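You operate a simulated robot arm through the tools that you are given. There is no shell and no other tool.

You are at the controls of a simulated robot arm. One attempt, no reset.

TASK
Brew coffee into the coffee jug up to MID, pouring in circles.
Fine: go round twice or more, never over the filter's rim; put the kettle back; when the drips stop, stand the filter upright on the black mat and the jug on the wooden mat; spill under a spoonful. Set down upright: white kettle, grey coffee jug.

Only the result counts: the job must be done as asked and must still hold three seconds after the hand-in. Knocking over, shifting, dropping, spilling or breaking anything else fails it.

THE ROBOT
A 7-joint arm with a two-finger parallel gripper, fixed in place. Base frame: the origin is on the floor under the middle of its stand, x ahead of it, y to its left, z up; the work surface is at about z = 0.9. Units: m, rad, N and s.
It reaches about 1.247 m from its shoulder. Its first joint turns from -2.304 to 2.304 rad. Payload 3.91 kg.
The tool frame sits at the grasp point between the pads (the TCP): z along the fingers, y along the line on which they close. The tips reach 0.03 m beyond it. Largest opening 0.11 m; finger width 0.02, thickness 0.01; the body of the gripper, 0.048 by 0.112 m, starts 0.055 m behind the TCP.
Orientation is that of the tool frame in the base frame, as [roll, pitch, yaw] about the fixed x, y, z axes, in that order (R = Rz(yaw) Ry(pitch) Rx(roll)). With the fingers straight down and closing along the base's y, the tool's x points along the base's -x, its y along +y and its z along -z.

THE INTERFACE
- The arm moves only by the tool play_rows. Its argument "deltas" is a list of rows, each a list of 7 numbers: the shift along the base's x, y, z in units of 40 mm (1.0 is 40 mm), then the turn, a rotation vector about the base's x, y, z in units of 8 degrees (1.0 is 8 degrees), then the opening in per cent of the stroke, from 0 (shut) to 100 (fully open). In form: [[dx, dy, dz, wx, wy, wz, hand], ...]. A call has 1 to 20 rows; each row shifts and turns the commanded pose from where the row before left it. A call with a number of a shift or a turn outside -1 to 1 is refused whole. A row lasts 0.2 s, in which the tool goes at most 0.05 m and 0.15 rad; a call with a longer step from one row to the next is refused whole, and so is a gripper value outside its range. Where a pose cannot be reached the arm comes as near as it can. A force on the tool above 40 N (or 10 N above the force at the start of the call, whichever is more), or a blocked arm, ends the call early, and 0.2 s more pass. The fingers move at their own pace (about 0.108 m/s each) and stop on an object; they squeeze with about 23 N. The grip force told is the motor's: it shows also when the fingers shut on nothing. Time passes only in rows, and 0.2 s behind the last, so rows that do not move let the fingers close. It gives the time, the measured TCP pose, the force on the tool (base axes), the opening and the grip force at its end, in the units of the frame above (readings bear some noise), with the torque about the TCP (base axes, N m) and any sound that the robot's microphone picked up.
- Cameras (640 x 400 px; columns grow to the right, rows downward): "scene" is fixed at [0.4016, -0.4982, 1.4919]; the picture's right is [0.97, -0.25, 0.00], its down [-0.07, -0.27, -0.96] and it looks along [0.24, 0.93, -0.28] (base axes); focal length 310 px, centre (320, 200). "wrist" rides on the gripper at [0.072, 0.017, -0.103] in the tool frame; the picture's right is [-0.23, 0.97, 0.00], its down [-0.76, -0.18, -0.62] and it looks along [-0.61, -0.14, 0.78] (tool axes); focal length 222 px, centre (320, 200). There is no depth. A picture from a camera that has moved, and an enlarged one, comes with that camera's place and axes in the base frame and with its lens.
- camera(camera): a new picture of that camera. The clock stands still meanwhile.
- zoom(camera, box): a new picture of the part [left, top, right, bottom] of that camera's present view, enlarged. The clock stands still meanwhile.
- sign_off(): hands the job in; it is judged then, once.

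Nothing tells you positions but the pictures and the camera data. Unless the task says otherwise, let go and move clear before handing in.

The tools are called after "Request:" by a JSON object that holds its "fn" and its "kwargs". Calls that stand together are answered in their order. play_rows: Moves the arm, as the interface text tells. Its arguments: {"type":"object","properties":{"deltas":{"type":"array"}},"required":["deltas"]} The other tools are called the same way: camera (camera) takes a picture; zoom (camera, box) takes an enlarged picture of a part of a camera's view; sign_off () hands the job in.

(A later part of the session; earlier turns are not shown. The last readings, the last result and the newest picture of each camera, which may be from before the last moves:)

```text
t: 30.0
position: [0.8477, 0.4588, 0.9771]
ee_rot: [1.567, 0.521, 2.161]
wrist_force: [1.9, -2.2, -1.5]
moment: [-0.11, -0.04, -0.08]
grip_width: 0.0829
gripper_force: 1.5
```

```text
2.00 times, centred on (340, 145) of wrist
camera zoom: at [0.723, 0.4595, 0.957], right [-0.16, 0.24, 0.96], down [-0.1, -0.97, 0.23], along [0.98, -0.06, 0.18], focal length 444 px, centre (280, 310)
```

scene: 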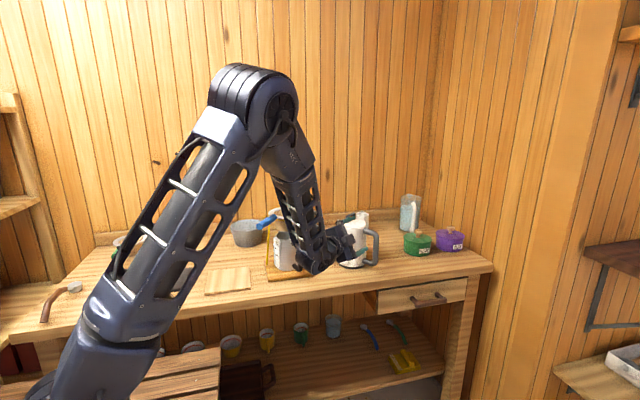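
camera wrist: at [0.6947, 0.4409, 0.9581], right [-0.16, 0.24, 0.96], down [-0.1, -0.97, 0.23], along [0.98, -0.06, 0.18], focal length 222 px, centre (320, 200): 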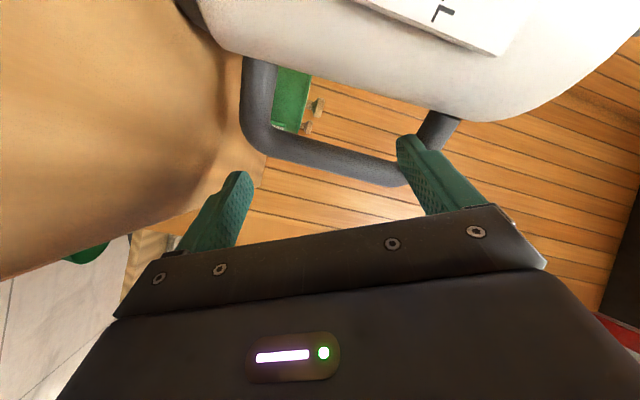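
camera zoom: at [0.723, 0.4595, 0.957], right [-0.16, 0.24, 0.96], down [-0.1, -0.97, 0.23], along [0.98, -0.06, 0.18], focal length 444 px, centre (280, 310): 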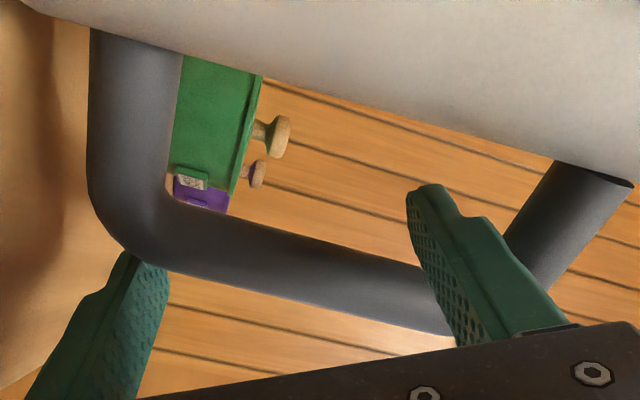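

Light contact at 0.083 m. I'll shift 2 mm outward and raise in small steps to bring the inner finger up under the handle's top arm.

Request:
{"fn": "play_rows", "kwargs": {"deltas": [[0.028, -0.04, 0.1, 0, 0, 0, 74], [0, 0, 0.1, 0, 0, 0, 73], [0, 0, 0.1, 0, 0, 0, 72], [0, 0, 0, 0, 0, 0, 72]]}}

Request:
{"fn": "zoom", "kwargs": {"camera": "wrist", "box": [180, 60, 500, 230]}}

```text
t: 31.0
position: [0.8492, 0.4568, 0.9907]
ee_rot: [1.568, 0.523, 2.163]
wrist_force: [0.1, 0.6, -0.1]
moment: [0.01, -0.01, -0.04]
grip_width: 0.0794
gripper_force: 0.0
```

```text
2.00 times, centred on (340, 145) of wrist
camera zoom: at [0.7244, 0.4587, 0.9688], right [-0.16, 0.24, 0.96], down [-0.1, -0.97, 0.23], along [0.98, -0.06, 0.18], focal length 444 px, centre (280, 310)
```

zoom: 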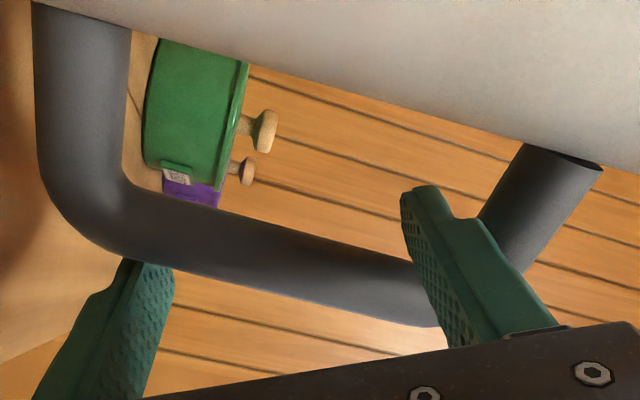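

Request:
{"fn": "play_rows", "kwargs": {"deltas": [[0, 0, 0.06, 0, 0, 0, 71], [0, 0, 0.06, 0, 0, 0, 70], [0, 0, 0.06, 0, 0, 0, 70], [0, 0, 0, 0, 0, 0, 70]]}}

Request:
{"fn": "zoom", "kwargs": {"camera": "wrist", "box": [180, 60, 500, 230]}}

```text
t: 32.0
position: [0.8497, 0.4578, 0.9967]
ee_rot: [1.571, 0.522, 2.164]
wrist_force: [0.9, -0.9, -8.8]
moment: [-0.57, -0.25, -0.01]
grip_width: 0.0775
gripper_force: 0.0
```

```text
2.00 times, centred on (340, 145) of wrist
camera zoom: at [0.7244, 0.4593, 0.9749], right [-0.16, 0.24, 0.96], down [-0.1, -0.97, 0.23], along [0.98, -0.06, 0.18], focal length 444 px, centre (280, 310)
```

zoom: 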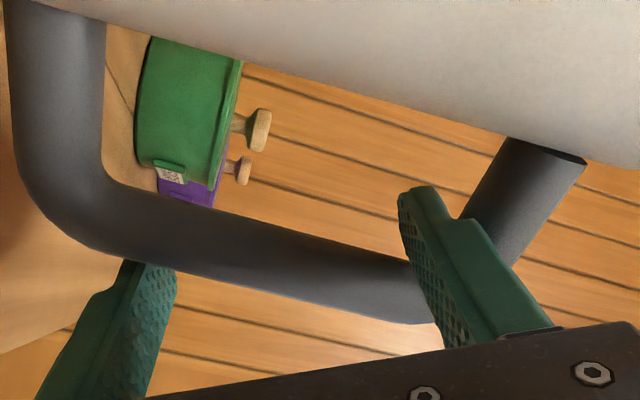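

The inner finger now bears under the top arm (−8.8 N). Continuing the lift slowly and checking tilt.

Request:
{"fn": "play_rows", "kwargs": {"deltas": [[0, 0, 0.06, 0, 0, 0, 69], [0, 0, 0.06, 0, 0, 0, 69], [0, 0, 0.06, 0, 0, 0, 69], [0, 0, 0.06, 0, 0, 0, 69], [0, 0, 0, 0, 0, 0, 69]]}}

Request:
{"fn": "zoom", "kwargs": {"camera": "scene", "box": [300, 200, 400, 290]}}

Request:
{"fn": "zoom", "kwargs": {"camera": "wrist", "box": [180, 60, 500, 230]}}

```text
t: 33.2
position: [0.8504, 0.4575, 1.0067]
ee_rot: [1.572, 0.522, 2.162]
wrist_force: [-0.5, -0.2, -11.1]
moment: [-0.9, -0.48, -0.02]
grip_width: 0.0775
gripper_force: 1.1
```

```text
4.44 times, centred on (350, 245) of scene
camera zoom: at [0.4016, -0.4982, 1.4919], right [0.97, -0.25, 0.0], down [-0.07, -0.27, -0.96], along [0.24, 0.93, -0.28], focal length 1377 px, centre (187, 0)
```

zoom: 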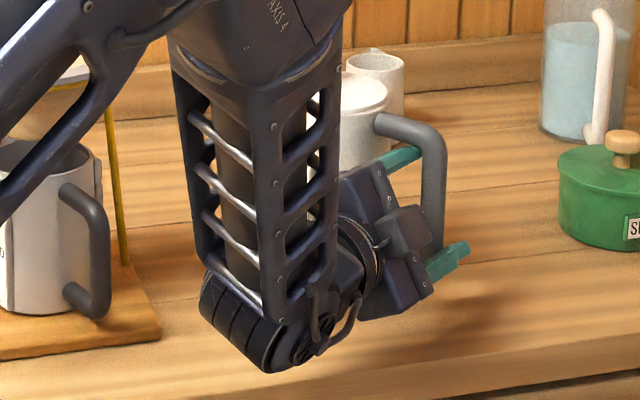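

```text
2.00 times, centred on (340, 145) of wrist
camera zoom: at [0.7243, 0.4594, 0.9856], right [-0.16, 0.24, 0.96], down [-0.1, -0.97, 0.23], along [0.98, -0.06, 0.18], focal length 444 px, centre (280, 310)
```

zoom: 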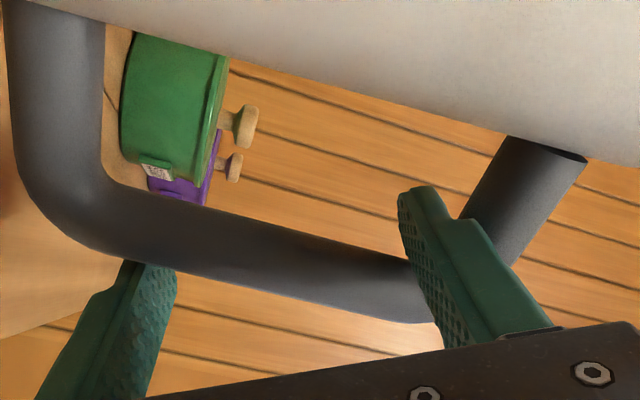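

Request:
{"fn": "play_rows", "kwargs": {"deltas": [[0, 0, 0.1, 0, 0, 0, 69], [0, 0, 0.1, 0, 0, 0, 69], [0, 0, 0.1, 0, 0, 0, 69], [0, 0, 0, 0, 0, 0, 69]]}}

Request:
{"fn": "camera", "kwargs": {"camera": "wrist"}}

Request:
{"fn": "zoom", "kwargs": {"camera": "scene", "box": [300, 200, 400, 290]}}

```text
t: 34.2
position: [0.8485, 0.4575, 1.0185]
ee_rot: [1.57, 0.522, 2.161]
wrist_force: [0.0, 0.1, -10.2]
moment: [-0.91, -0.44, -0.04]
grip_width: 0.0775
gripper_force: 1.1
```

```text
taken
camera wrist: at [0.7243, 0.4588, 0.9975], right [-0.16, 0.24, 0.96], down [-0.1, -0.97, 0.23], along [0.98, -0.06, 0.18], focal length 222 px, centre (320, 200)
```

wrist: 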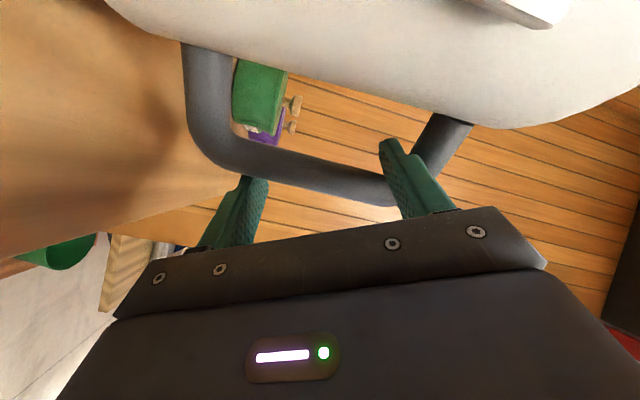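

```text
4.44 times, centred on (350, 245) of scene
camera zoom: at [0.4016, -0.4982, 1.4919], right [0.97, -0.25, 0.0], down [-0.07, -0.27, -0.96], along [0.24, 0.93, -0.28], focal length 1377 px, centre (187, 0)
```

zoom: 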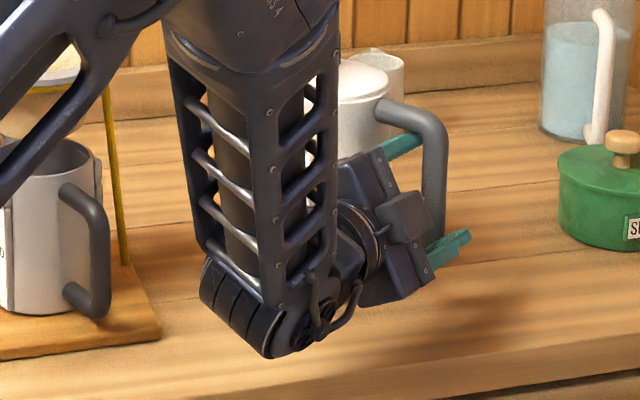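

The kettle is now fully lifted (about 10.5 N) and held rigidly by the fork-like grip. I'll raise it straight up to clear everything.

Request:
{"fn": "play_rows", "kwargs": {"deltas": [[0, 0, 0.3, 0, 0, 0, 69], [0, 0, 0.5, 0, 0, 0, 69], [0, 0, 0.6, 0, 0, 0, 69], [0, 0, 0.6, 0, 0, 0, 69], [0, 0, 0.6, 0, 0, 0, 69], [0, 0, 0.6, 0, 0, 0, 69], [0, 0, 0.6, 0, 0, 0, 69], [0, 0, 0.6, 0, 0, 0, 69], [0, 0, 0.6, 0, 0, 0, 69], [0, 0, 0.6, 0, 0, 0, 69], [0, 0, 0.5, 0, 0, 0, 69], [0, 0, 0.3, 0, 0, 0, 69], [0, 0, 0, 0, 0, 0, 69]]}}

Request:
{"fn": "camera", "kwargs": {"camera": "scene"}}

Request:
{"fn": "camera", "kwargs": {"camera": "wrist"}}

```text
t: 37.0
position: [0.8493, 0.4578, 1.2753]
ee_rot: [1.571, 0.522, 2.161]
wrist_force: [0.0, -0.1, -11.1]
moment: [-0.97, -0.46, -0.05]
grip_width: 0.0774
gripper_force: 1.7
```

```text
taken
```

scene: 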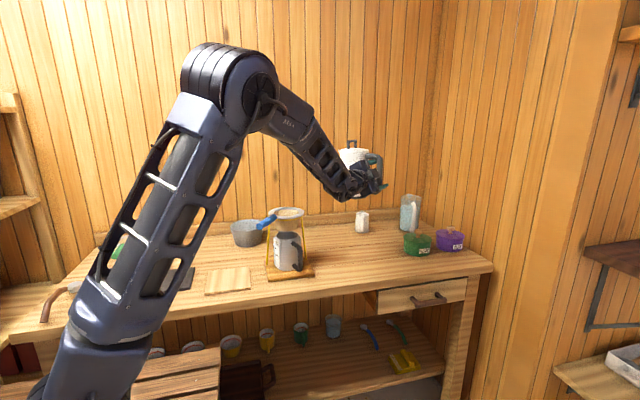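

```text
taken
camera wrist: at [0.7244, 0.4586, 1.2549], right [-0.16, 0.24, 0.96], down [-0.1, -0.97, 0.23], along [0.98, -0.06, 0.18], focal length 222 px, centre (320, 200)
```

wrist: 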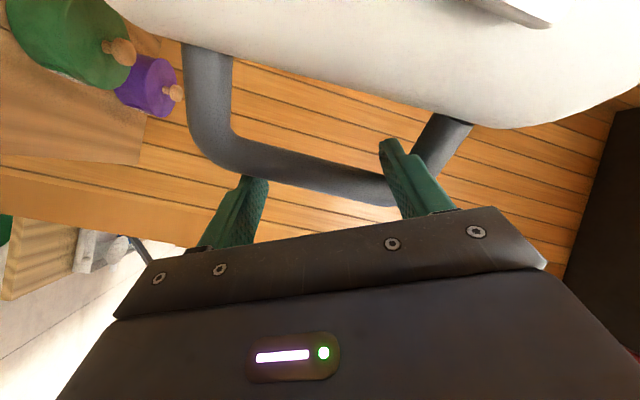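

Kettle is at height and steady. Now I'll yaw it 36° so the spout faces the filter and move it to just right of the filter, still level.

Request:
{"fn": "play_rows", "kwargs": {"deltas": [[-0.2, 0.06, 0, 0, 0, 0.3, 69], [-0.2925, 0.085, 0, 0, 0, 0.45, 69], [-0.2925, 0.085, 0, 0, 0, 0.45, 69], [-0.2925, 0.085, 0, 0, 0, 0.45, 69], [-0.2925, 0.085, 0, 0, 0, 0.45, 69], [-0.2925, 0.085, 0, 0, 0, 0.45, 69], [-0.2925, 0.085, 0, 0, 0, 0.45, 69], [-0.2925, 0.085, 0, 0, 0, 0.45, 69], [-0.2925, 0.085, 0, 0, 0, 0.45, 69], [-0.2925, 0.085, 0, 0, 0, 0.45, 69], [-0.0925, 0.025, 0, 0, 0, 0.15, 69], [0, 0, 0, 0, 0, 0, 69]]}}

Request:
{"fn": "camera", "kwargs": {"camera": "scene"}}

Request:
{"fn": "zoom", "kwargs": {"camera": "scene", "box": [240, 120, 400, 290]}}

```text
t: 39.6
position: [0.7324, 0.4904, 1.2745]
ee_rot: [1.573, 0.52, 2.791]
wrist_force: [-0.3, 1.4, -11.8]
moment: [-0.52, -0.92, 0.02]
grip_width: 0.0775
gripper_force: 1.4
```

```text
taken
```

scene: 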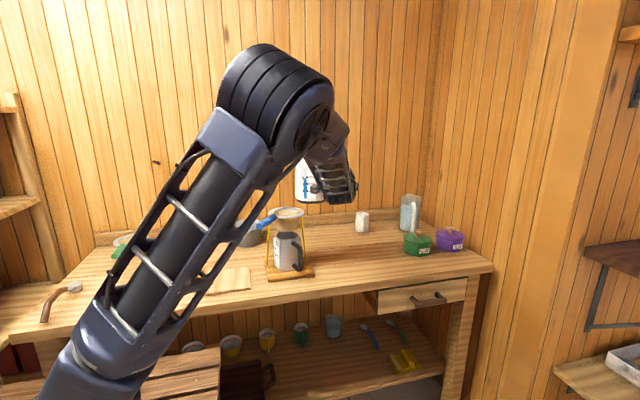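

```text
2.35 times, centred on (320, 205) of scene
camera zoom: at [0.4016, -0.4982, 1.4919], right [0.97, -0.25, 0.0], down [-0.07, -0.27, -0.96], along [0.24, 0.93, -0.28], focal length 729 px, centre (320, 188)
```

zoom: 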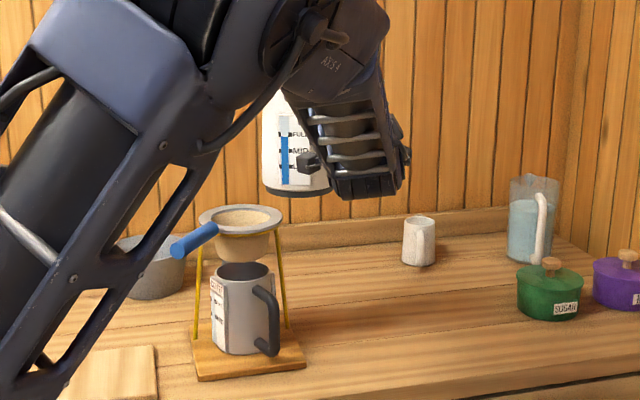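

The level kettle is right of and above the filter. I'll tilt to about 28° slowly (spout tip stays above the filter) and look.

Request:
{"fn": "play_rows", "kwargs": {"deltas": [[0, 0, 0, -0.172, -0.47, 0, 69], [0, 0, 0, -0.172, -0.47, 0, 69], [0, 0, 0, -0.172, -0.47, 0, 69], [0, 0, 0, -0.172, -0.47, 0, 69], [0, 0, 0, -0.172, -0.47, 0, 69], [0, 0, 0, -0.172, -0.47, 0, 69], [0, 0, 0, -0.172, -0.47, 0, 69], [0, 0, 0, 0, 0, 0, 69]]}}

Request:
{"fn": "camera", "kwargs": {"camera": "scene"}}

Request:
{"fn": "zoom", "kwargs": {"camera": "scene", "box": [240, 120, 400, 290]}}

Request:
{"fn": "camera", "kwargs": {"camera": "wrist"}}

```text
t: 41.4
position: [0.7324, 0.4914, 1.2743]
ee_rot: [1.572, 1.011, 2.793]
wrist_force: [0.7, 0.0, -11.7]
moment: [-0.45, -0.65, 0.0]
grip_width: 0.0774
gripper_force: 1.5
```

```text
taken
```

scene: 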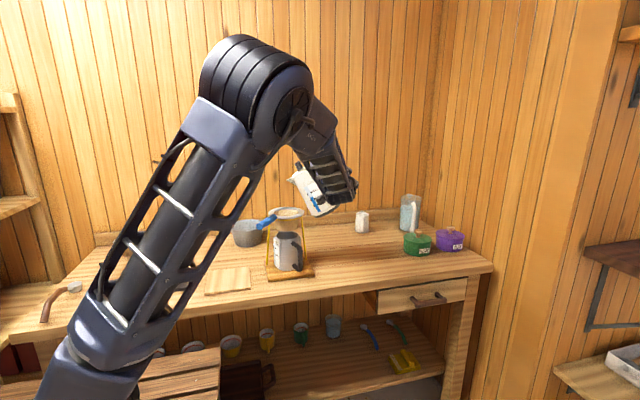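

```text
2.35 times, centred on (320, 205) of scene
camera zoom: at [0.4016, -0.4982, 1.4919], right [0.97, -0.25, 0.0], down [-0.07, -0.27, -0.96], along [0.24, 0.93, -0.28], focal length 729 px, centre (320, 188)
```

zoom: 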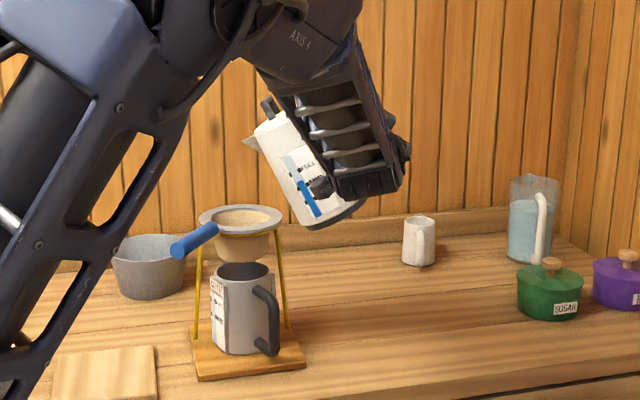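

```text
taken
camera wrist: at [0.6478, 0.4128, 1.2229], right [-0.66, 0.24, 0.71], down [0.31, -0.78, 0.55], along [0.68, 0.58, 0.44], focal length 222 px, centre (320, 200)
```

wrist: 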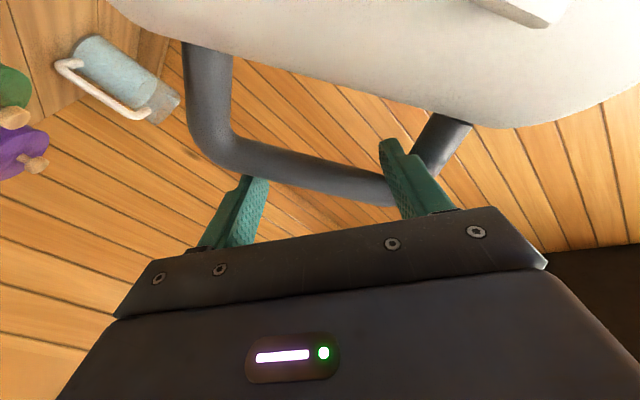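

The tip is right where computed (about 13 mm short of the filter centre, z≈1.25) with a clear camera view. I'll tilt further in small steps watching for the first flow.

Request:
{"fn": "play_rows", "kwargs": {"deltas": [[0, 0, 0, -0.1074, -0.2935, 0, 69], [0, 0, 0, -0.1074, -0.2935, 0, 69], [0, 0, 0, -0.1074, -0.2935, 0, 69], [0, 0, 0, -0.1074, -0.2935, 0, 69], [0, 0, 0, 0, 0, 0, 69]]}}

Request:
{"fn": "zoom", "kwargs": {"camera": "scene", "box": [240, 150, 360, 280]}}

```text
t: 42.6
position: [0.7334, 0.4916, 1.2764]
ee_rot: [1.572, 1.186, 2.792]
wrist_force: [-0.1, 0.0, -11.6]
moment: [-0.38, -0.49, 0.01]
grip_width: 0.0765
gripper_force: 0.8
```

```text
3.08 times, centred on (300, 215) of scene
camera zoom: at [0.4016, -0.4982, 1.4919], right [0.97, -0.25, 0.0], down [-0.07, -0.27, -0.96], along [0.24, 0.93, -0.28], focal length 953 px, centre (382, 154)
```

zoom: 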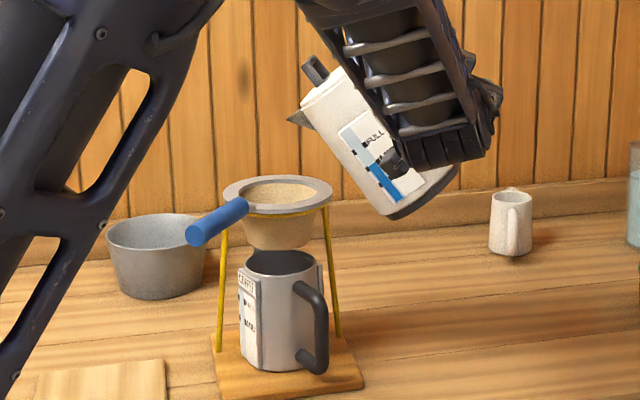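

Request:
{"fn": "play_rows", "kwargs": {"deltas": [[0, 0, 0, -0.086, -0.235, 0, 69], [0, 0, 0, -0.086, -0.235, 0, 69], [0, 0, 0, 0, 0, 0, 69]]}}

Request:
{"fn": "zoom", "kwargs": {"camera": "scene", "box": [240, 150, 360, 280]}}

```text
t: 43.4
position: [0.7326, 0.4916, 1.2749]
ee_rot: [1.571, 1.256, 2.794]
wrist_force: [-0.3, -0.1, -11.7]
moment: [-0.34, -0.44, 0.01]
grip_width: 0.0759
gripper_force: 0.0
```

```text
3.08 times, centred on (300, 215) of scene
camera zoom: at [0.4016, -0.4982, 1.4919], right [0.97, -0.25, 0.0], down [-0.07, -0.27, -0.96], along [0.24, 0.93, -0.28], focal length 953 px, centre (382, 154)
```

zoom: 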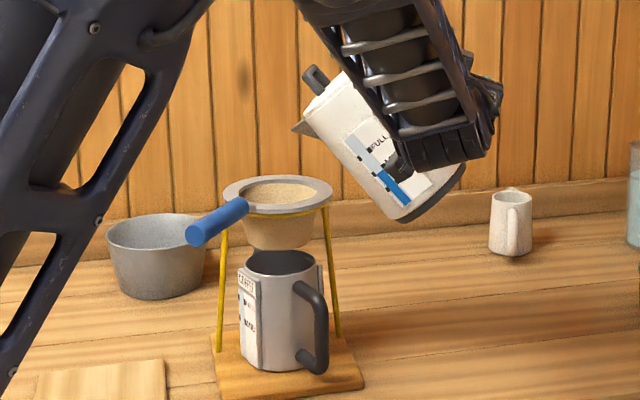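

Request:
{"fn": "play_rows", "kwargs": {"deltas": [[0, 0, 0, -0.086, -0.235, 0, 69], [0, 0, 0, -0.086, -0.235, 0, 69], [0, 0, 0, 0, 0, 0, 69]]}}

Request:
{"fn": "zoom", "kwargs": {"camera": "scene", "box": [240, 150, 360, 280]}}

```text
t: 44.2
position: [0.7313, 0.4911, 1.2758]
ee_rot: [1.575, 1.327, 2.797]
wrist_force: [0.3, 0.2, -11.2]
moment: [-0.29, -0.42, 0.01]
grip_width: 0.0755
gripper_force: 0.0
```

```text
3.08 times, centred on (300, 215) of scene
camera zoom: at [0.4016, -0.4982, 1.4919], right [0.97, -0.25, 0.0], down [-0.07, -0.27, -0.96], along [0.24, 0.93, -0.28], focal length 953 px, centre (382, 154)
```

zoom: 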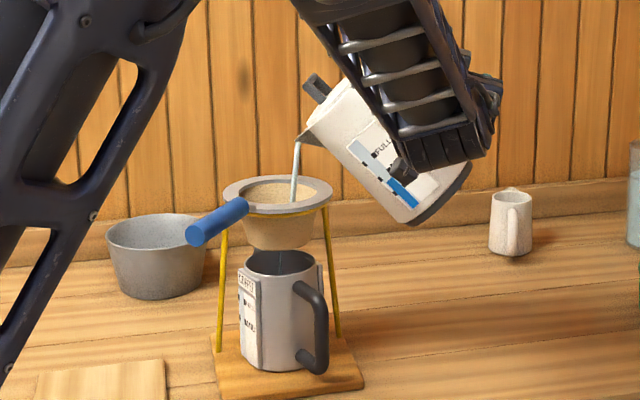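

Flow has started at about 46°, falling nearly vertically and landing about 2 cm right of the filter centre. I'll begin circling around the centre with 2 cm radius, checking the filter level often.

Request:
{"fn": "play_rows", "kwargs": {"deltas": [[0.043, 0.15, 0, 0, 0, 0, 69], [-0.005, 0.156, 0, 0, 0, 0, 69], [-0.054, 0.147, 0, 0, 0, 0, 69], [-0.096, 0.123, 0, 0, 0, 0, 69], [-0.13, 0.087, 0, 0, 0, 0, 69]]}}

Request:
{"fn": "zoom", "kwargs": {"camera": "scene", "box": [240, 150, 360, 280]}}

```text
t: 45.4
position: [0.7242, 0.5172, 1.275]
ee_rot: [1.576, 1.326, 2.797]
wrist_force: [-0.3, -1.0, -10.8]
moment: [-0.33, -0.4, 0.01]
grip_width: 0.0751
gripper_force: 0.1
```

```text
3.08 times, centred on (300, 215) of scene
camera zoom: at [0.4016, -0.4982, 1.4919], right [0.97, -0.25, 0.0], down [-0.07, -0.27, -0.96], along [0.24, 0.93, -0.28], focal length 953 px, centre (382, 154)
```

zoom: 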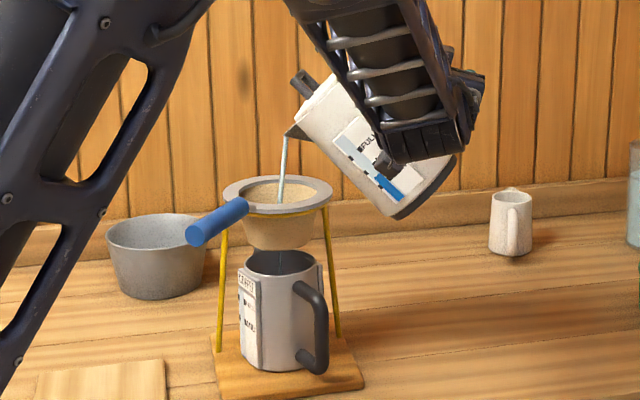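

Request:
{"fn": "zoom", "kwargs": {"camera": "scene", "box": [262, 195, 322, 275]}}

Request:
{"fn": "zoom", "kwargs": {"camera": "scene", "box": [272, 195, 312, 222]}}

```text
5.00 times, centred on (292, 235) of scene
camera zoom: at [0.4016, -0.4982, 1.4919], right [0.97, -0.25, 0.0], down [-0.07, -0.27, -0.96], along [0.24, 0.93, -0.28], focal length 1549 px, centre (460, 25)
```

zoom: 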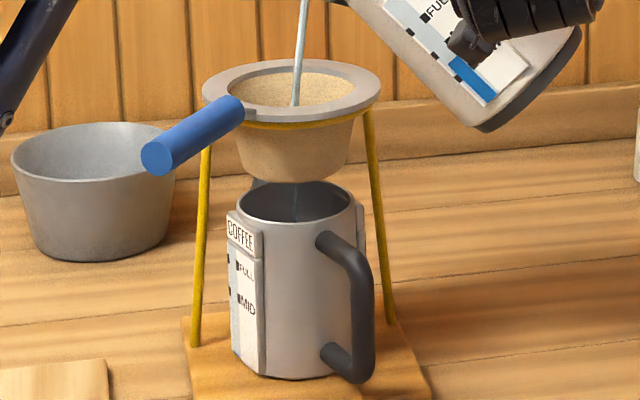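

```text
14.81 times, centred on (292, 208) of scene
camera zoom: at [0.4016, -0.4982, 1.4919], right [0.97, -0.25, 0.0], down [-0.07, -0.27, -0.96], along [0.24, 0.93, -0.28], focal length 4590 px, centre (735, 74)
```

zoom: 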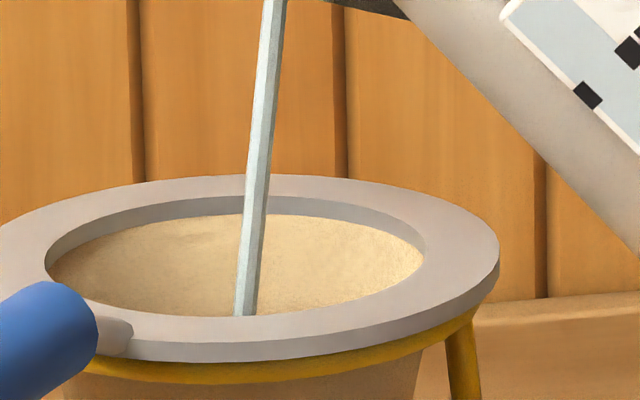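

No water is visible near the rim yet (I can see about 3 cm down the far wall). Continuing the circle.

Request:
{"fn": "play_rows", "kwargs": {"deltas": [[-0.15, 0.043, 0, 0, 0, 0, 69], [-0.156, -0.005, 0, 0, 0, 0, 69], [-0.147, -0.054, 0, 0, 0, 0, 69], [-0.123, -0.096, 0, 0, 0, 0, 69], [-0.087, -0.13, 0, 0, 0, 0, 69]]}}

Request:
{"fn": "zoom", "kwargs": {"camera": "scene", "box": [262, 195, 322, 275]}}

Request:
{"fn": "zoom", "kwargs": {"camera": "scene", "box": [272, 195, 312, 222]}}

Request:
{"fn": "zoom", "kwargs": {"camera": "scene", "box": [290, 160, 350, 240]}}

```text
t: 46.6
position: [0.6964, 0.5081, 1.2752]
ee_rot: [1.574, 1.325, 2.797]
wrist_force: [-0.4, -0.5, -11.0]
moment: [-0.29, -0.4, 0.01]
grip_width: 0.0751
gripper_force: 0.0
```

```text
5.00 times, centred on (292, 235) of scene
camera zoom: at [0.4016, -0.4982, 1.4919], right [0.97, -0.25, 0.0], down [-0.07, -0.27, -0.96], along [0.24, 0.93, -0.28], focal length 1549 px, centre (460, 25)
```

zoom: 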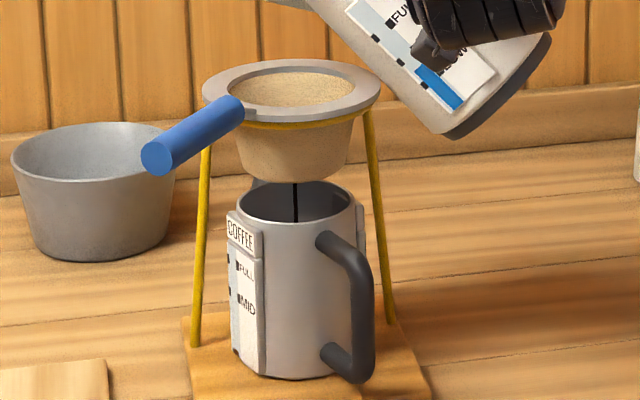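

```text
14.81 times, centred on (292, 208) of scene
camera zoom: at [0.4016, -0.4982, 1.4919], right [0.97, -0.25, 0.0], down [-0.07, -0.27, -0.96], along [0.24, 0.93, -0.28], focal length 4590 px, centre (735, 74)
```

zoom: 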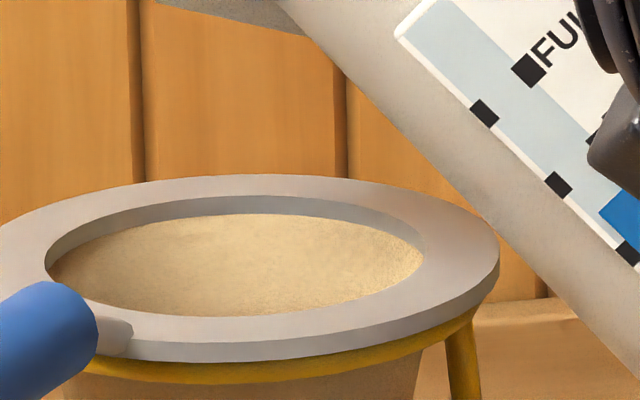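

```text
5.00 times, centred on (320, 200) of scene
camera zoom: at [0.4016, -0.4982, 1.4919], right [0.97, -0.25, 0.0], down [-0.07, -0.27, -0.96], along [0.24, 0.93, -0.28], focal length 1549 px, centre (320, 200)
```

zoom: 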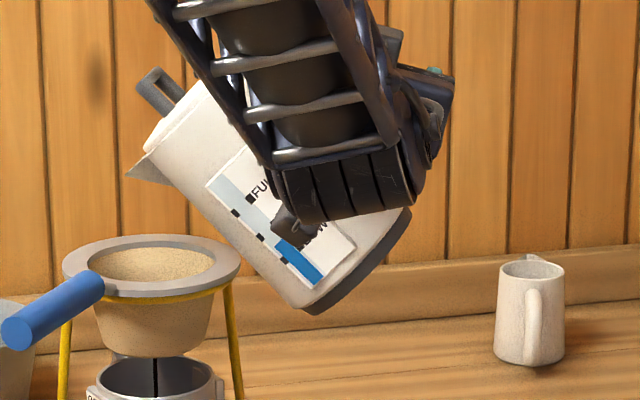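

The flow has tapered off at this tilt, the filter is not near full, and coffee is dripping into the jug. I'll continue the circle while adding tilt slowly, compensating so the tip stays over the circle.

Request:
{"fn": "play_rows", "kwargs": {"deltas": [[-0.056, -0.145, 0.029, -0.0172, -0.047, 0, 69], [-0.008, -0.151, 0.029, -0.0172, -0.047, 0, 69], [0.041, -0.142, 0.029, -0.0172, -0.047, 0, 69], [0.083, -0.118, 0.029, -0.0172, -0.047, 0, 69], [0.117, -0.082, 0.029, -0.0172, -0.047, 0, 69]]}}

Request:
{"fn": "zoom", "kwargs": {"camera": "scene", "box": [250, 165, 340, 275]}}

Request:
{"fn": "zoom", "kwargs": {"camera": "scene", "box": [272, 195, 312, 222]}}

Request:
{"fn": "zoom", "kwargs": {"camera": "scene", "box": [265, 230, 310, 275]}}

```text
t: 47.8
position: [0.7024, 0.4826, 1.2813]
ee_rot: [1.576, 1.361, 2.797]
wrist_force: [0.2, 1.1, -11.0]
moment: [-0.29, -0.33, 0.02]
grip_width: 0.075
gripper_force: 0.0
```

```text
3.64 times, centred on (295, 220) of scene
camera zoom: at [0.4016, -0.4982, 1.4919], right [0.97, -0.25, 0.0], down [-0.07, -0.27, -0.96], along [0.24, 0.93, -0.28], focal length 1127 px, centre (411, 127)
```

zoom: 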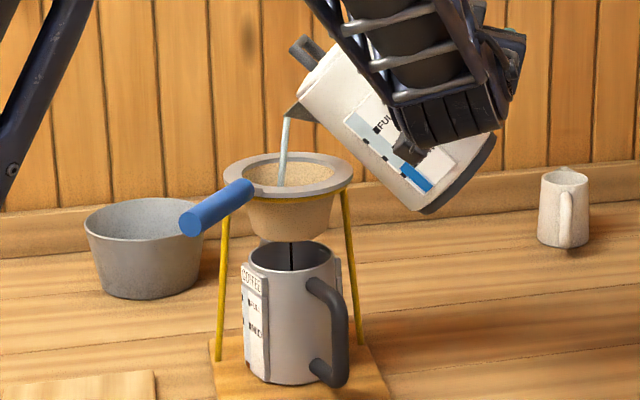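

```text
14.81 times, centred on (292, 208) of scene
camera zoom: at [0.4016, -0.4982, 1.4919], right [0.97, -0.25, 0.0], down [-0.07, -0.27, -0.96], along [0.24, 0.93, -0.28], focal length 4590 px, centre (735, 74)
```

zoom: 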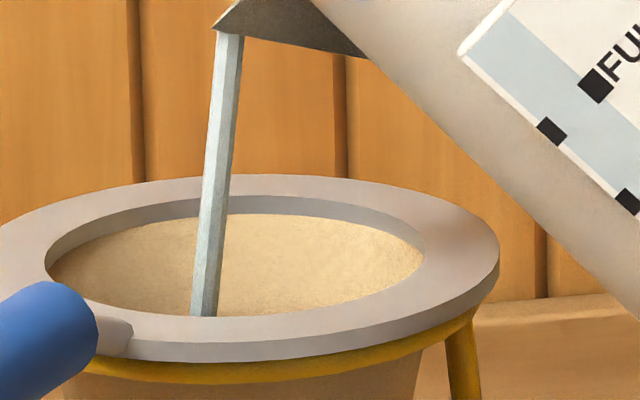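

```text
8.89 times, centred on (288, 252) of scene
camera zoom: at [0.4016, -0.4982, 1.4919], right [0.97, -0.25, 0.0], down [-0.07, -0.27, -0.96], along [0.24, 0.93, -0.28], focal length 2754 px, centre (609, -267)
```

zoom: 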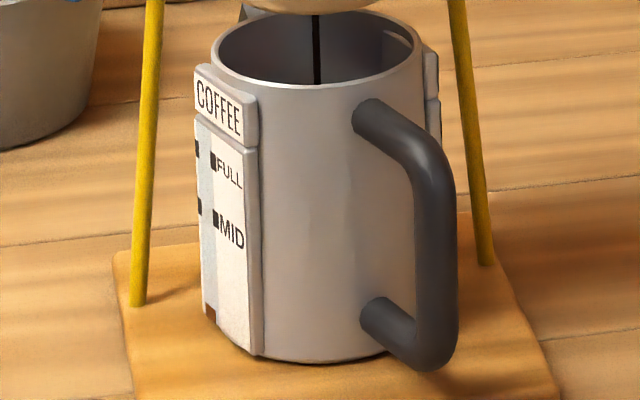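

Flow has resumed at ~48°, landing inside the filter, and the jug gauge shows a first bit of brown. Continuing the circle with a gentle tilt increase.

Request:
{"fn": "play_rows", "kwargs": {"deltas": [[0.142, -0.04, 0.018, -0.0107, -0.0294, 0, 69], [0.148, 0.008, 0.018, -0.0107, -0.0294, 0, 69], [0.139, 0.057, 0.018, -0.0107, -0.0294, 0, 69], [0.115, 0.099, 0.018, -0.0107, -0.0294, 0, 69], [0.079, 0.133, 0.018, -0.0107, -0.0294, 0, 69]]}}

Request:
{"fn": "zoom", "kwargs": {"camera": "scene", "box": [250, 165, 340, 275]}}

Request:
{"fn": "zoom", "kwargs": {"camera": "scene", "box": [272, 195, 312, 222]}}

Request:
{"fn": "zoom", "kwargs": {"camera": "scene", "box": [265, 230, 310, 275]}}

```text
t: 49.0
position: [0.7279, 0.4915, 1.2855]
ee_rot: [1.576, 1.383, 2.797]
wrist_force: [0.0, -0.5, -8.9]
moment: [-0.29, -0.28, 0.0]
grip_width: 0.0751
gripper_force: 0.1
```

```text
3.64 times, centred on (295, 220) of scene
camera zoom: at [0.4016, -0.4982, 1.4919], right [0.97, -0.25, 0.0], down [-0.07, -0.27, -0.96], along [0.24, 0.93, -0.28], focal length 1127 px, centre (411, 127)
```

zoom: 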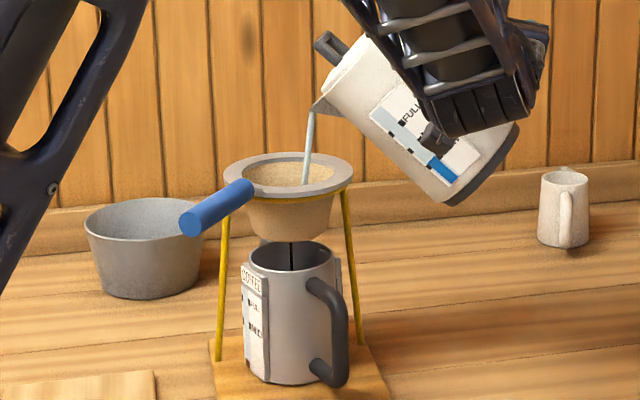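

```text
14.81 times, centred on (292, 208) of scene
camera zoom: at [0.4016, -0.4982, 1.4919], right [0.97, -0.25, 0.0], down [-0.07, -0.27, -0.96], along [0.24, 0.93, -0.28], focal length 4590 px, centre (735, 74)
```

zoom: 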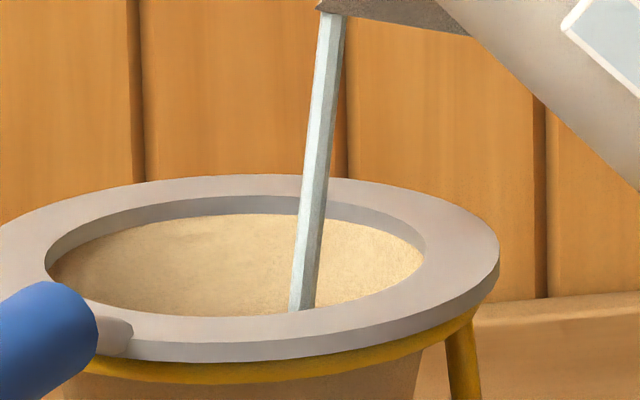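

```text
8.89 times, centred on (288, 252) of scene
camera zoom: at [0.4016, -0.4982, 1.4919], right [0.97, -0.25, 0.0], down [-0.07, -0.27, -0.96], along [0.24, 0.93, -0.28], focal length 2754 px, centre (609, -267)
```

zoom: 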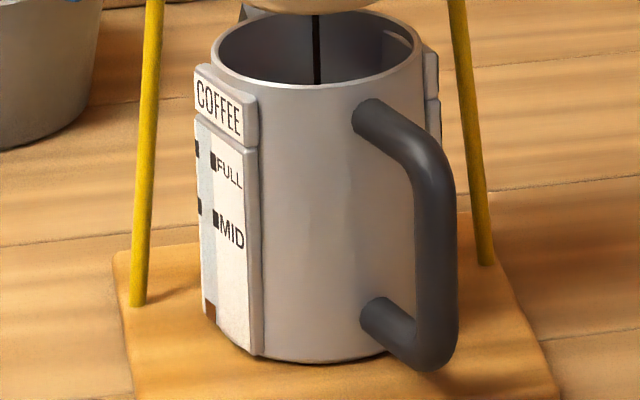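

One round is done and the jug is filling slowly through the filter; nothing visible near the rim. I'll do the second round a bit faster (10 rows) with only slight tilt increase, shifting the circle 4 mm right to be centred.

Request:
{"fn": "play_rows", "kwargs": {"deltas": [[0.133, 0.309, 0.011, -0.0064, -0.0176, 0, 69], [-0.155, 0.272, 0.011, -0.0064, -0.0176, 0, 69], [-0.285, 0.133, 0.011, -0.0064, -0.0176, 0, 69], [-0.308, -0.057, 0.011, -0.0064, -0.0176, 0, 69], [-0.216, -0.224, 0.011, -0.0064, -0.0176, 0, 69]]}}

Request:
{"fn": "zoom", "kwargs": {"camera": "scene", "box": [272, 195, 312, 222]}}

Request:
{"fn": "zoom", "kwargs": {"camera": "scene", "box": [250, 165, 340, 275]}}

```text
t: 50.2
position: [0.6941, 0.5097, 1.2873]
ee_rot: [1.579, 1.397, 2.798]
wrist_force: [0.6, 0.7, -10.5]
moment: [-0.26, -0.35, 0.05]
grip_width: 0.0749
gripper_force: 0.0
```

```text
14.81 times, centred on (292, 208) of scene
camera zoom: at [0.4016, -0.4982, 1.4919], right [0.97, -0.25, 0.0], down [-0.07, -0.27, -0.96], along [0.24, 0.93, -0.28], focal length 4590 px, centre (735, 74)
```

zoom: 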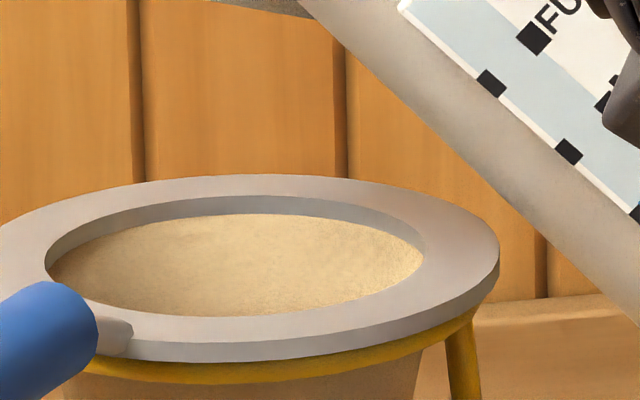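

```text
3.64 times, centred on (295, 220) of scene
camera zoom: at [0.4016, -0.4982, 1.4919], right [0.97, -0.25, 0.0], down [-0.07, -0.27, -0.96], along [0.24, 0.93, -0.28], focal length 1127 px, centre (411, 127)
```

zoom: 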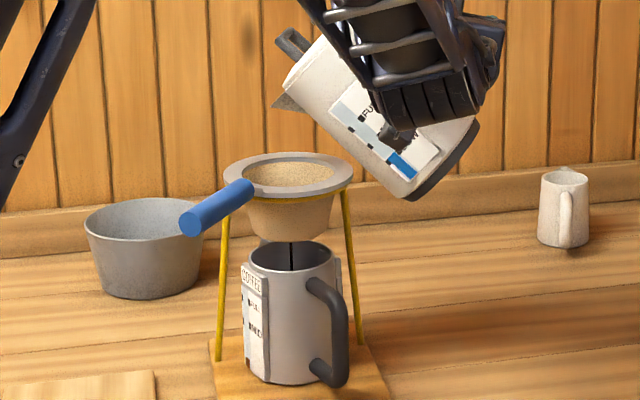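

Request:
{"fn": "zoom", "kwargs": {"camera": "scene", "box": [265, 230, 310, 275]}}

Request:
{"fn": "zoom", "kwargs": {"camera": "scene", "box": [310, 170, 370, 230]}}

```text
8.89 times, centred on (288, 252) of scene
camera zoom: at [0.4016, -0.4982, 1.4919], right [0.97, -0.25, 0.0], down [-0.07, -0.27, -0.96], along [0.24, 0.93, -0.28], focal length 2754 px, centre (609, -267)
```

zoom: 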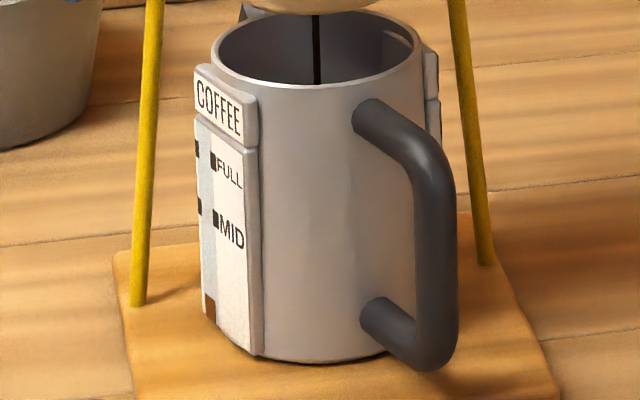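

```text
6.67 times, centred on (340, 200) of scene
camera zoom: at [0.4016, -0.4982, 1.4919], right [0.97, -0.25, 0.0], down [-0.07, -0.27, -0.96], along [0.24, 0.93, -0.28], focal length 2065 px, centre (187, 200)
```

zoom: 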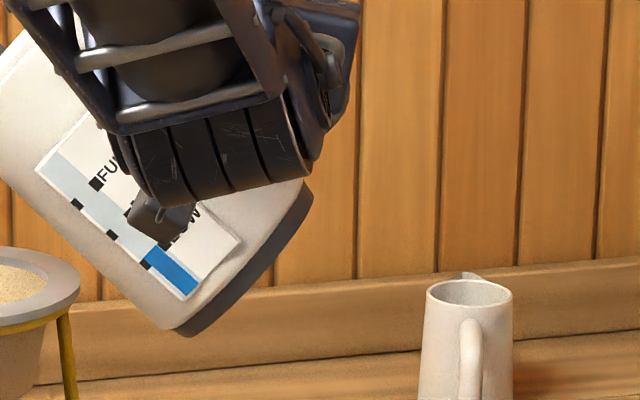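

The kettle stops flowing whenever I stop tilting, so I'll restart the flow with 1° more tilt and then do a full continuous round with a steady tilt rate.

Request:
{"fn": "play_rows", "kwargs": {"deltas": [[-0.016, 0.006, 0.036, -0.0215, -0.0587, 0, 69], [-0.016, 0.006, 0.036, -0.0215, -0.0587, 0, 69], [-0.048, -0.303, 0.022, -0.0129, -0.0352, 0, 69], [0.14, -0.266, 0.022, -0.0129, -0.0352, 0, 69], [0.27, -0.127, 0.022, -0.0129, -0.0352, 0, 69], [0.293, 0.063, 0.022, -0.0129, -0.0352, 0, 69], [0.201, 0.23, 0.022, -0.0129, -0.0352, 0, 69]]}}

Request:
{"fn": "zoom", "kwargs": {"camera": "scene", "box": [250, 165, 340, 275]}}

Request:
{"fn": "zoom", "kwargs": {"camera": "scene", "box": [272, 195, 312, 222]}}

```text
t: 51.8
position: [0.7284, 0.495, 1.2939]
ee_rot: [1.579, 1.439, 2.799]
wrist_force: [-0.6, -0.9, -9.6]
moment: [-0.29, -0.28, 0.02]
grip_width: 0.0754
gripper_force: 0.0
```

```text
3.64 times, centred on (295, 220) of scene
camera zoom: at [0.4016, -0.4982, 1.4919], right [0.97, -0.25, 0.0], down [-0.07, -0.27, -0.96], along [0.24, 0.93, -0.28], focal length 1127 px, centre (411, 127)
```

zoom: 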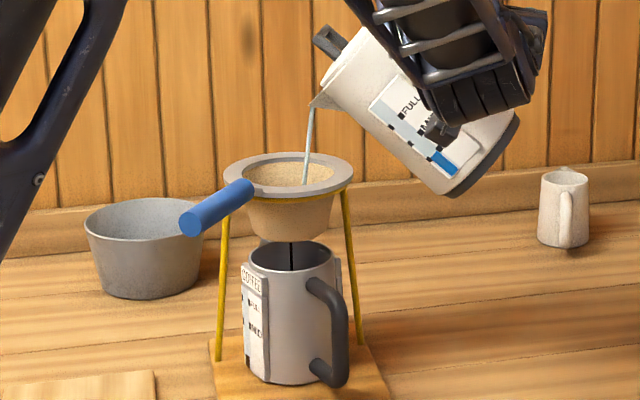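

```text
14.81 times, centred on (292, 208) of scene
camera zoom: at [0.4016, -0.4982, 1.4919], right [0.97, -0.25, 0.0], down [-0.07, -0.27, -0.96], along [0.24, 0.93, -0.28], focal length 4590 px, centre (735, 74)
```

zoom: 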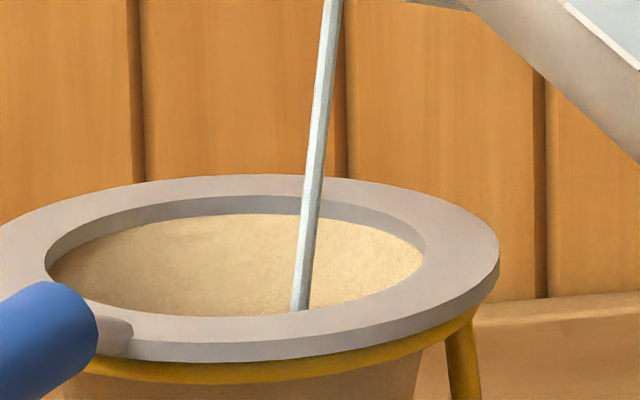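

Flow is good and lands inside the filter. Continuing around.

Request:
{"fn": "play_rows", "kwargs": {"deltas": [[0.028, 0.311, 0.022, -0.0129, -0.0352, 0, 69], [-0.16, 0.274, 0.022, -0.0129, -0.0352, 0, 69], [-0.29, 0.135, 0.022, -0.0129, -0.0352, 0, 69], [-0.313, -0.055, 0.022, -0.0129, -0.0352, 0, 69], [-0.221, -0.222, 0.022, -0.0129, -0.0352, 0, 69]]}}

Request:
{"fn": "zoom", "kwargs": {"camera": "scene", "box": [250, 165, 340, 275]}}

Request:
{"fn": "zoom", "kwargs": {"camera": "scene", "box": [272, 195, 312, 222]}}

Request:
{"fn": "zoom", "kwargs": {"camera": "scene", "box": [265, 230, 310, 275]}}

```text
t: 53.0
position: [0.6905, 0.5119, 1.2983]
ee_rot: [1.579, 1.467, 2.801]
wrist_force: [0.8, 0.0, -11.0]
moment: [-0.29, -0.29, 0.04]
grip_width: 0.0754
gripper_force: 0.0
```

```text
3.64 times, centred on (295, 220) of scene
camera zoom: at [0.4016, -0.4982, 1.4919], right [0.97, -0.25, 0.0], down [-0.07, -0.27, -0.96], along [0.24, 0.93, -0.28], focal length 1127 px, centre (411, 127)
```

zoom: 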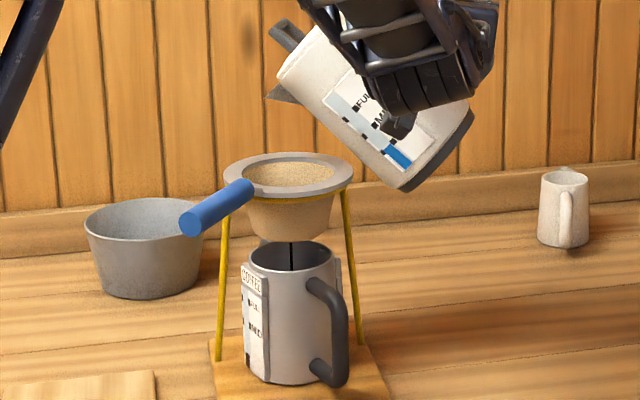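

```text
14.81 times, centred on (292, 208) of scene
camera zoom: at [0.4016, -0.4982, 1.4919], right [0.97, -0.25, 0.0], down [-0.07, -0.27, -0.96], along [0.24, 0.93, -0.28], focal length 4590 px, centre (735, 74)
```

zoom: 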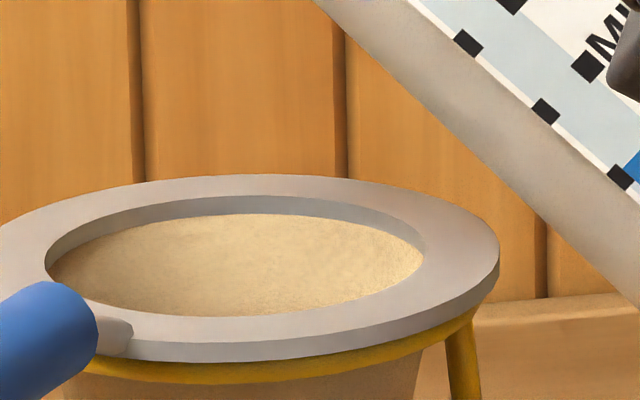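

```text
8.89 times, centred on (288, 252) of scene
camera zoom: at [0.4016, -0.4982, 1.4919], right [0.97, -0.25, 0.0], down [-0.07, -0.27, -0.96], along [0.24, 0.93, -0.28], focal length 2754 px, centre (609, -267)
```

zoom: 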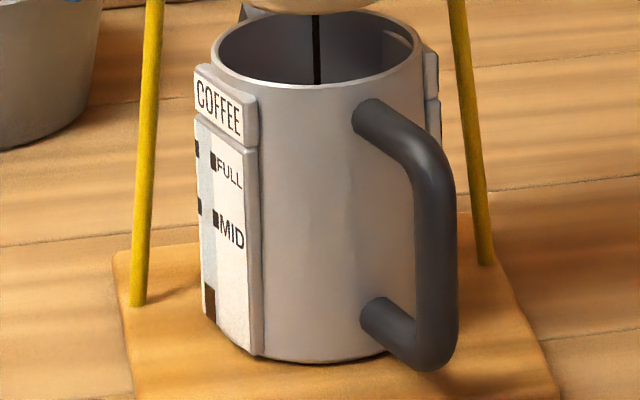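

Request:
{"fn": "zoom", "kwargs": {"camera": "wrist", "box": [160, 0, 500, 230]}}

Request:
{"fn": "zoom", "kwargs": {"camera": "scene", "box": [280, 160, 380, 225]}}

```text
1.74 times, centred on (330, 115) of wrist
camera zoom: at [0.6323, 0.4247, 1.2286], right [-0.89, 0.32, 0.33], down [0.03, -0.67, 0.74], along [0.46, 0.66, 0.59], focal length 386 px, centre (303, 348)
```

zoom: 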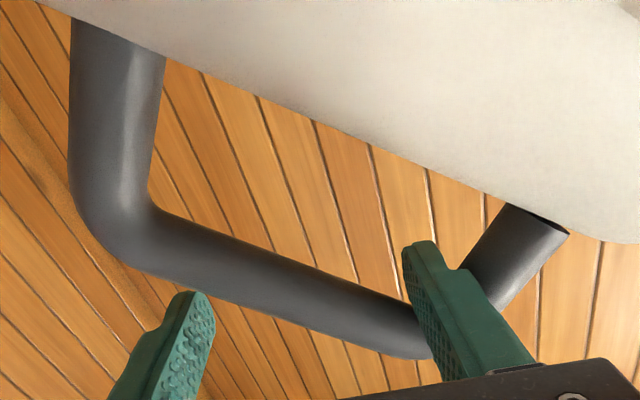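

```text
6.15 times, centred on (330, 192) of scene
camera zoom: at [0.4016, -0.4982, 1.4919], right [0.97, -0.25, 0.0], down [-0.07, -0.27, -0.96], along [0.24, 0.93, -0.28], focal length 1906 px, centre (258, 246)
```

zoom: 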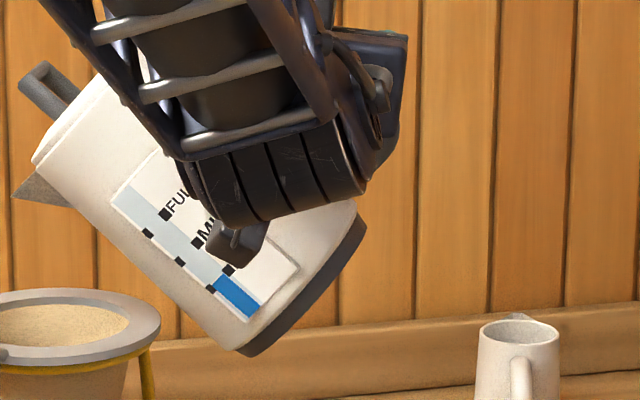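

The kettle has started to hang from the inner finger near its balance angle (~48°), so extra hand roll no longer tilts it. I'll pause the pour, let the filter drain a little, and measure the jug level and kettle weight.

Request:
{"fn": "play_rows", "kwargs": {"deltas": [[0, 0, 0, 0, 0, 0, 69], [0, 0, 0, 0, 0, 0, 69], [0, 0, 0, 0, 0, 0, 69], [0, 0, 0, 0, 0, 0, 69], [0, 0, 0, 0, 0, 0, 69], [0, 0, 0, 0, 0, 0, 69], [0, 0, 0, 0, 0, 0, 69], [0, 0, 0, 0, 0, 0, 69], [0, 0, 0, 0, 0, 0, 69], [0, 0, 0, 0, 0, 0, 69]]}}

Request:
{"fn": "zoom", "kwargs": {"camera": "scene", "box": [250, 165, 340, 275]}}

Request:
{"fn": "zoom", "kwargs": {"camera": "scene", "box": [265, 230, 310, 275]}}

```text
t: 55.2
position: [0.6908, 0.5129, 1.2993]
ee_rot: [1.579, 1.466, 2.798]
wrist_force: [-0.4, -0.3, -10.1]
moment: [-0.29, -0.31, 0.01]
grip_width: 0.0756
gripper_force: 0.0
```

```text
3.64 times, centred on (295, 220) of scene
camera zoom: at [0.4016, -0.4982, 1.4919], right [0.97, -0.25, 0.0], down [-0.07, -0.27, -0.96], along [0.24, 0.93, -0.28], focal length 1127 px, centre (411, 127)
```

zoom: 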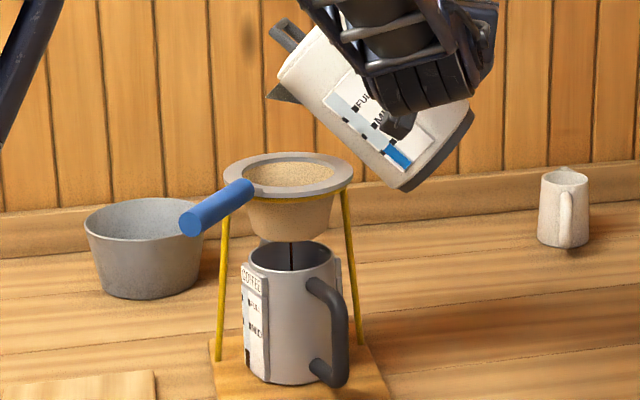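

```text
8.89 times, centred on (288, 252) of scene
camera zoom: at [0.4016, -0.4982, 1.4919], right [0.97, -0.25, 0.0], down [-0.07, -0.27, -0.96], along [0.24, 0.93, -0.28], focal length 2754 px, centre (609, -267)
```

zoom: 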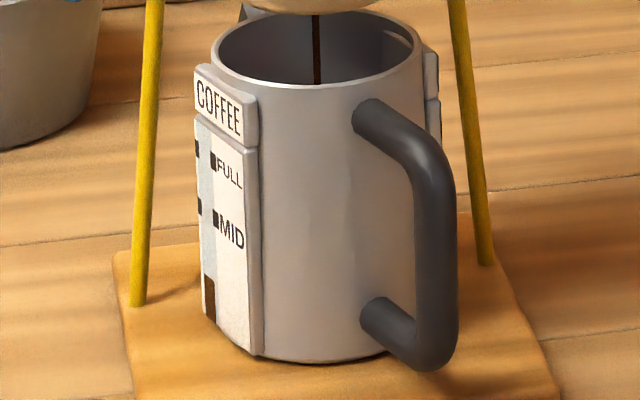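

The jug is at ~44% of MID and still dripping. To regain control above 48°, I'll move the kettle up and away from the filter a little, then gradually close the jaws so the bar is clamped flatter (this tips the kettle back, so nothing pours).

Request:
{"fn": "play_rows", "kwargs": {"deltas": [[0.25, -0.09, 0.2, 0, 0, 0, 69], [0.35, -0.13, 0.3, 0, 0, 0, 69], [0.34, -0.12, 0.25, 0, 0, 0, 69], [0, 0, 0, 0, 0, 0, 66], [0, 0, 0, 0, 0, 0, 63], [0, 0, 0, 0, 0, 0, 60], [0, 0, 0, 0, 0, 0, 60]]}}

Request:
{"fn": "zoom", "kwargs": {"camera": "wrist", "box": [160, 0, 500, 230]}}

Request:
{"fn": "zoom", "kwargs": {"camera": "scene", "box": [250, 140, 370, 275]}}

```text
t: 56.8
position: [0.7272, 0.499, 1.3286]
ee_rot: [1.58, 1.467, 2.8]
wrist_force: [-0.3, -1.0, -9.8]
moment: [-0.27, -0.28, 0.01]
grip_width: 0.0654
gripper_force: 0.1
```

```text
1.74 times, centred on (330, 115) of wrist
camera zoom: at [0.6686, 0.4107, 1.2587], right [-0.89, 0.32, 0.33], down [0.03, -0.67, 0.74], along [0.46, 0.67, 0.59], focal length 386 px, centre (303, 348)
```

zoom: 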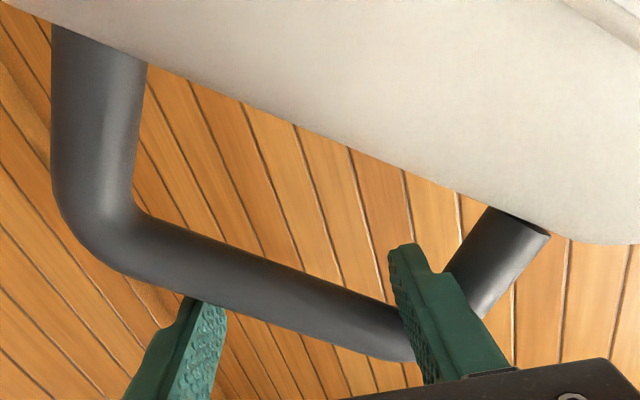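

```text
2.96 times, centred on (310, 208) of scene
camera zoom: at [0.4016, -0.4982, 1.4919], right [0.97, -0.25, 0.0], down [-0.07, -0.27, -0.96], along [0.24, 0.93, -0.28], focal length 918 px, centre (350, 178)
```

zoom: 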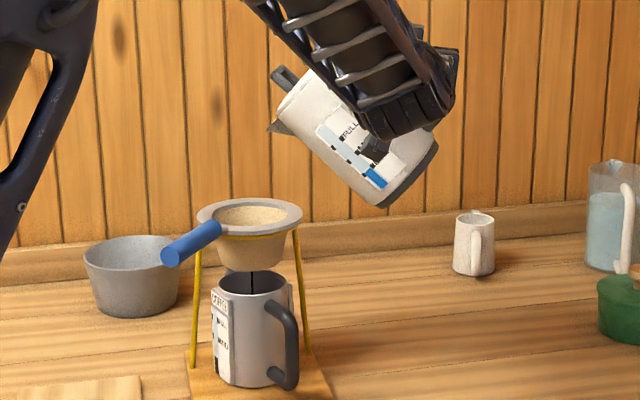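

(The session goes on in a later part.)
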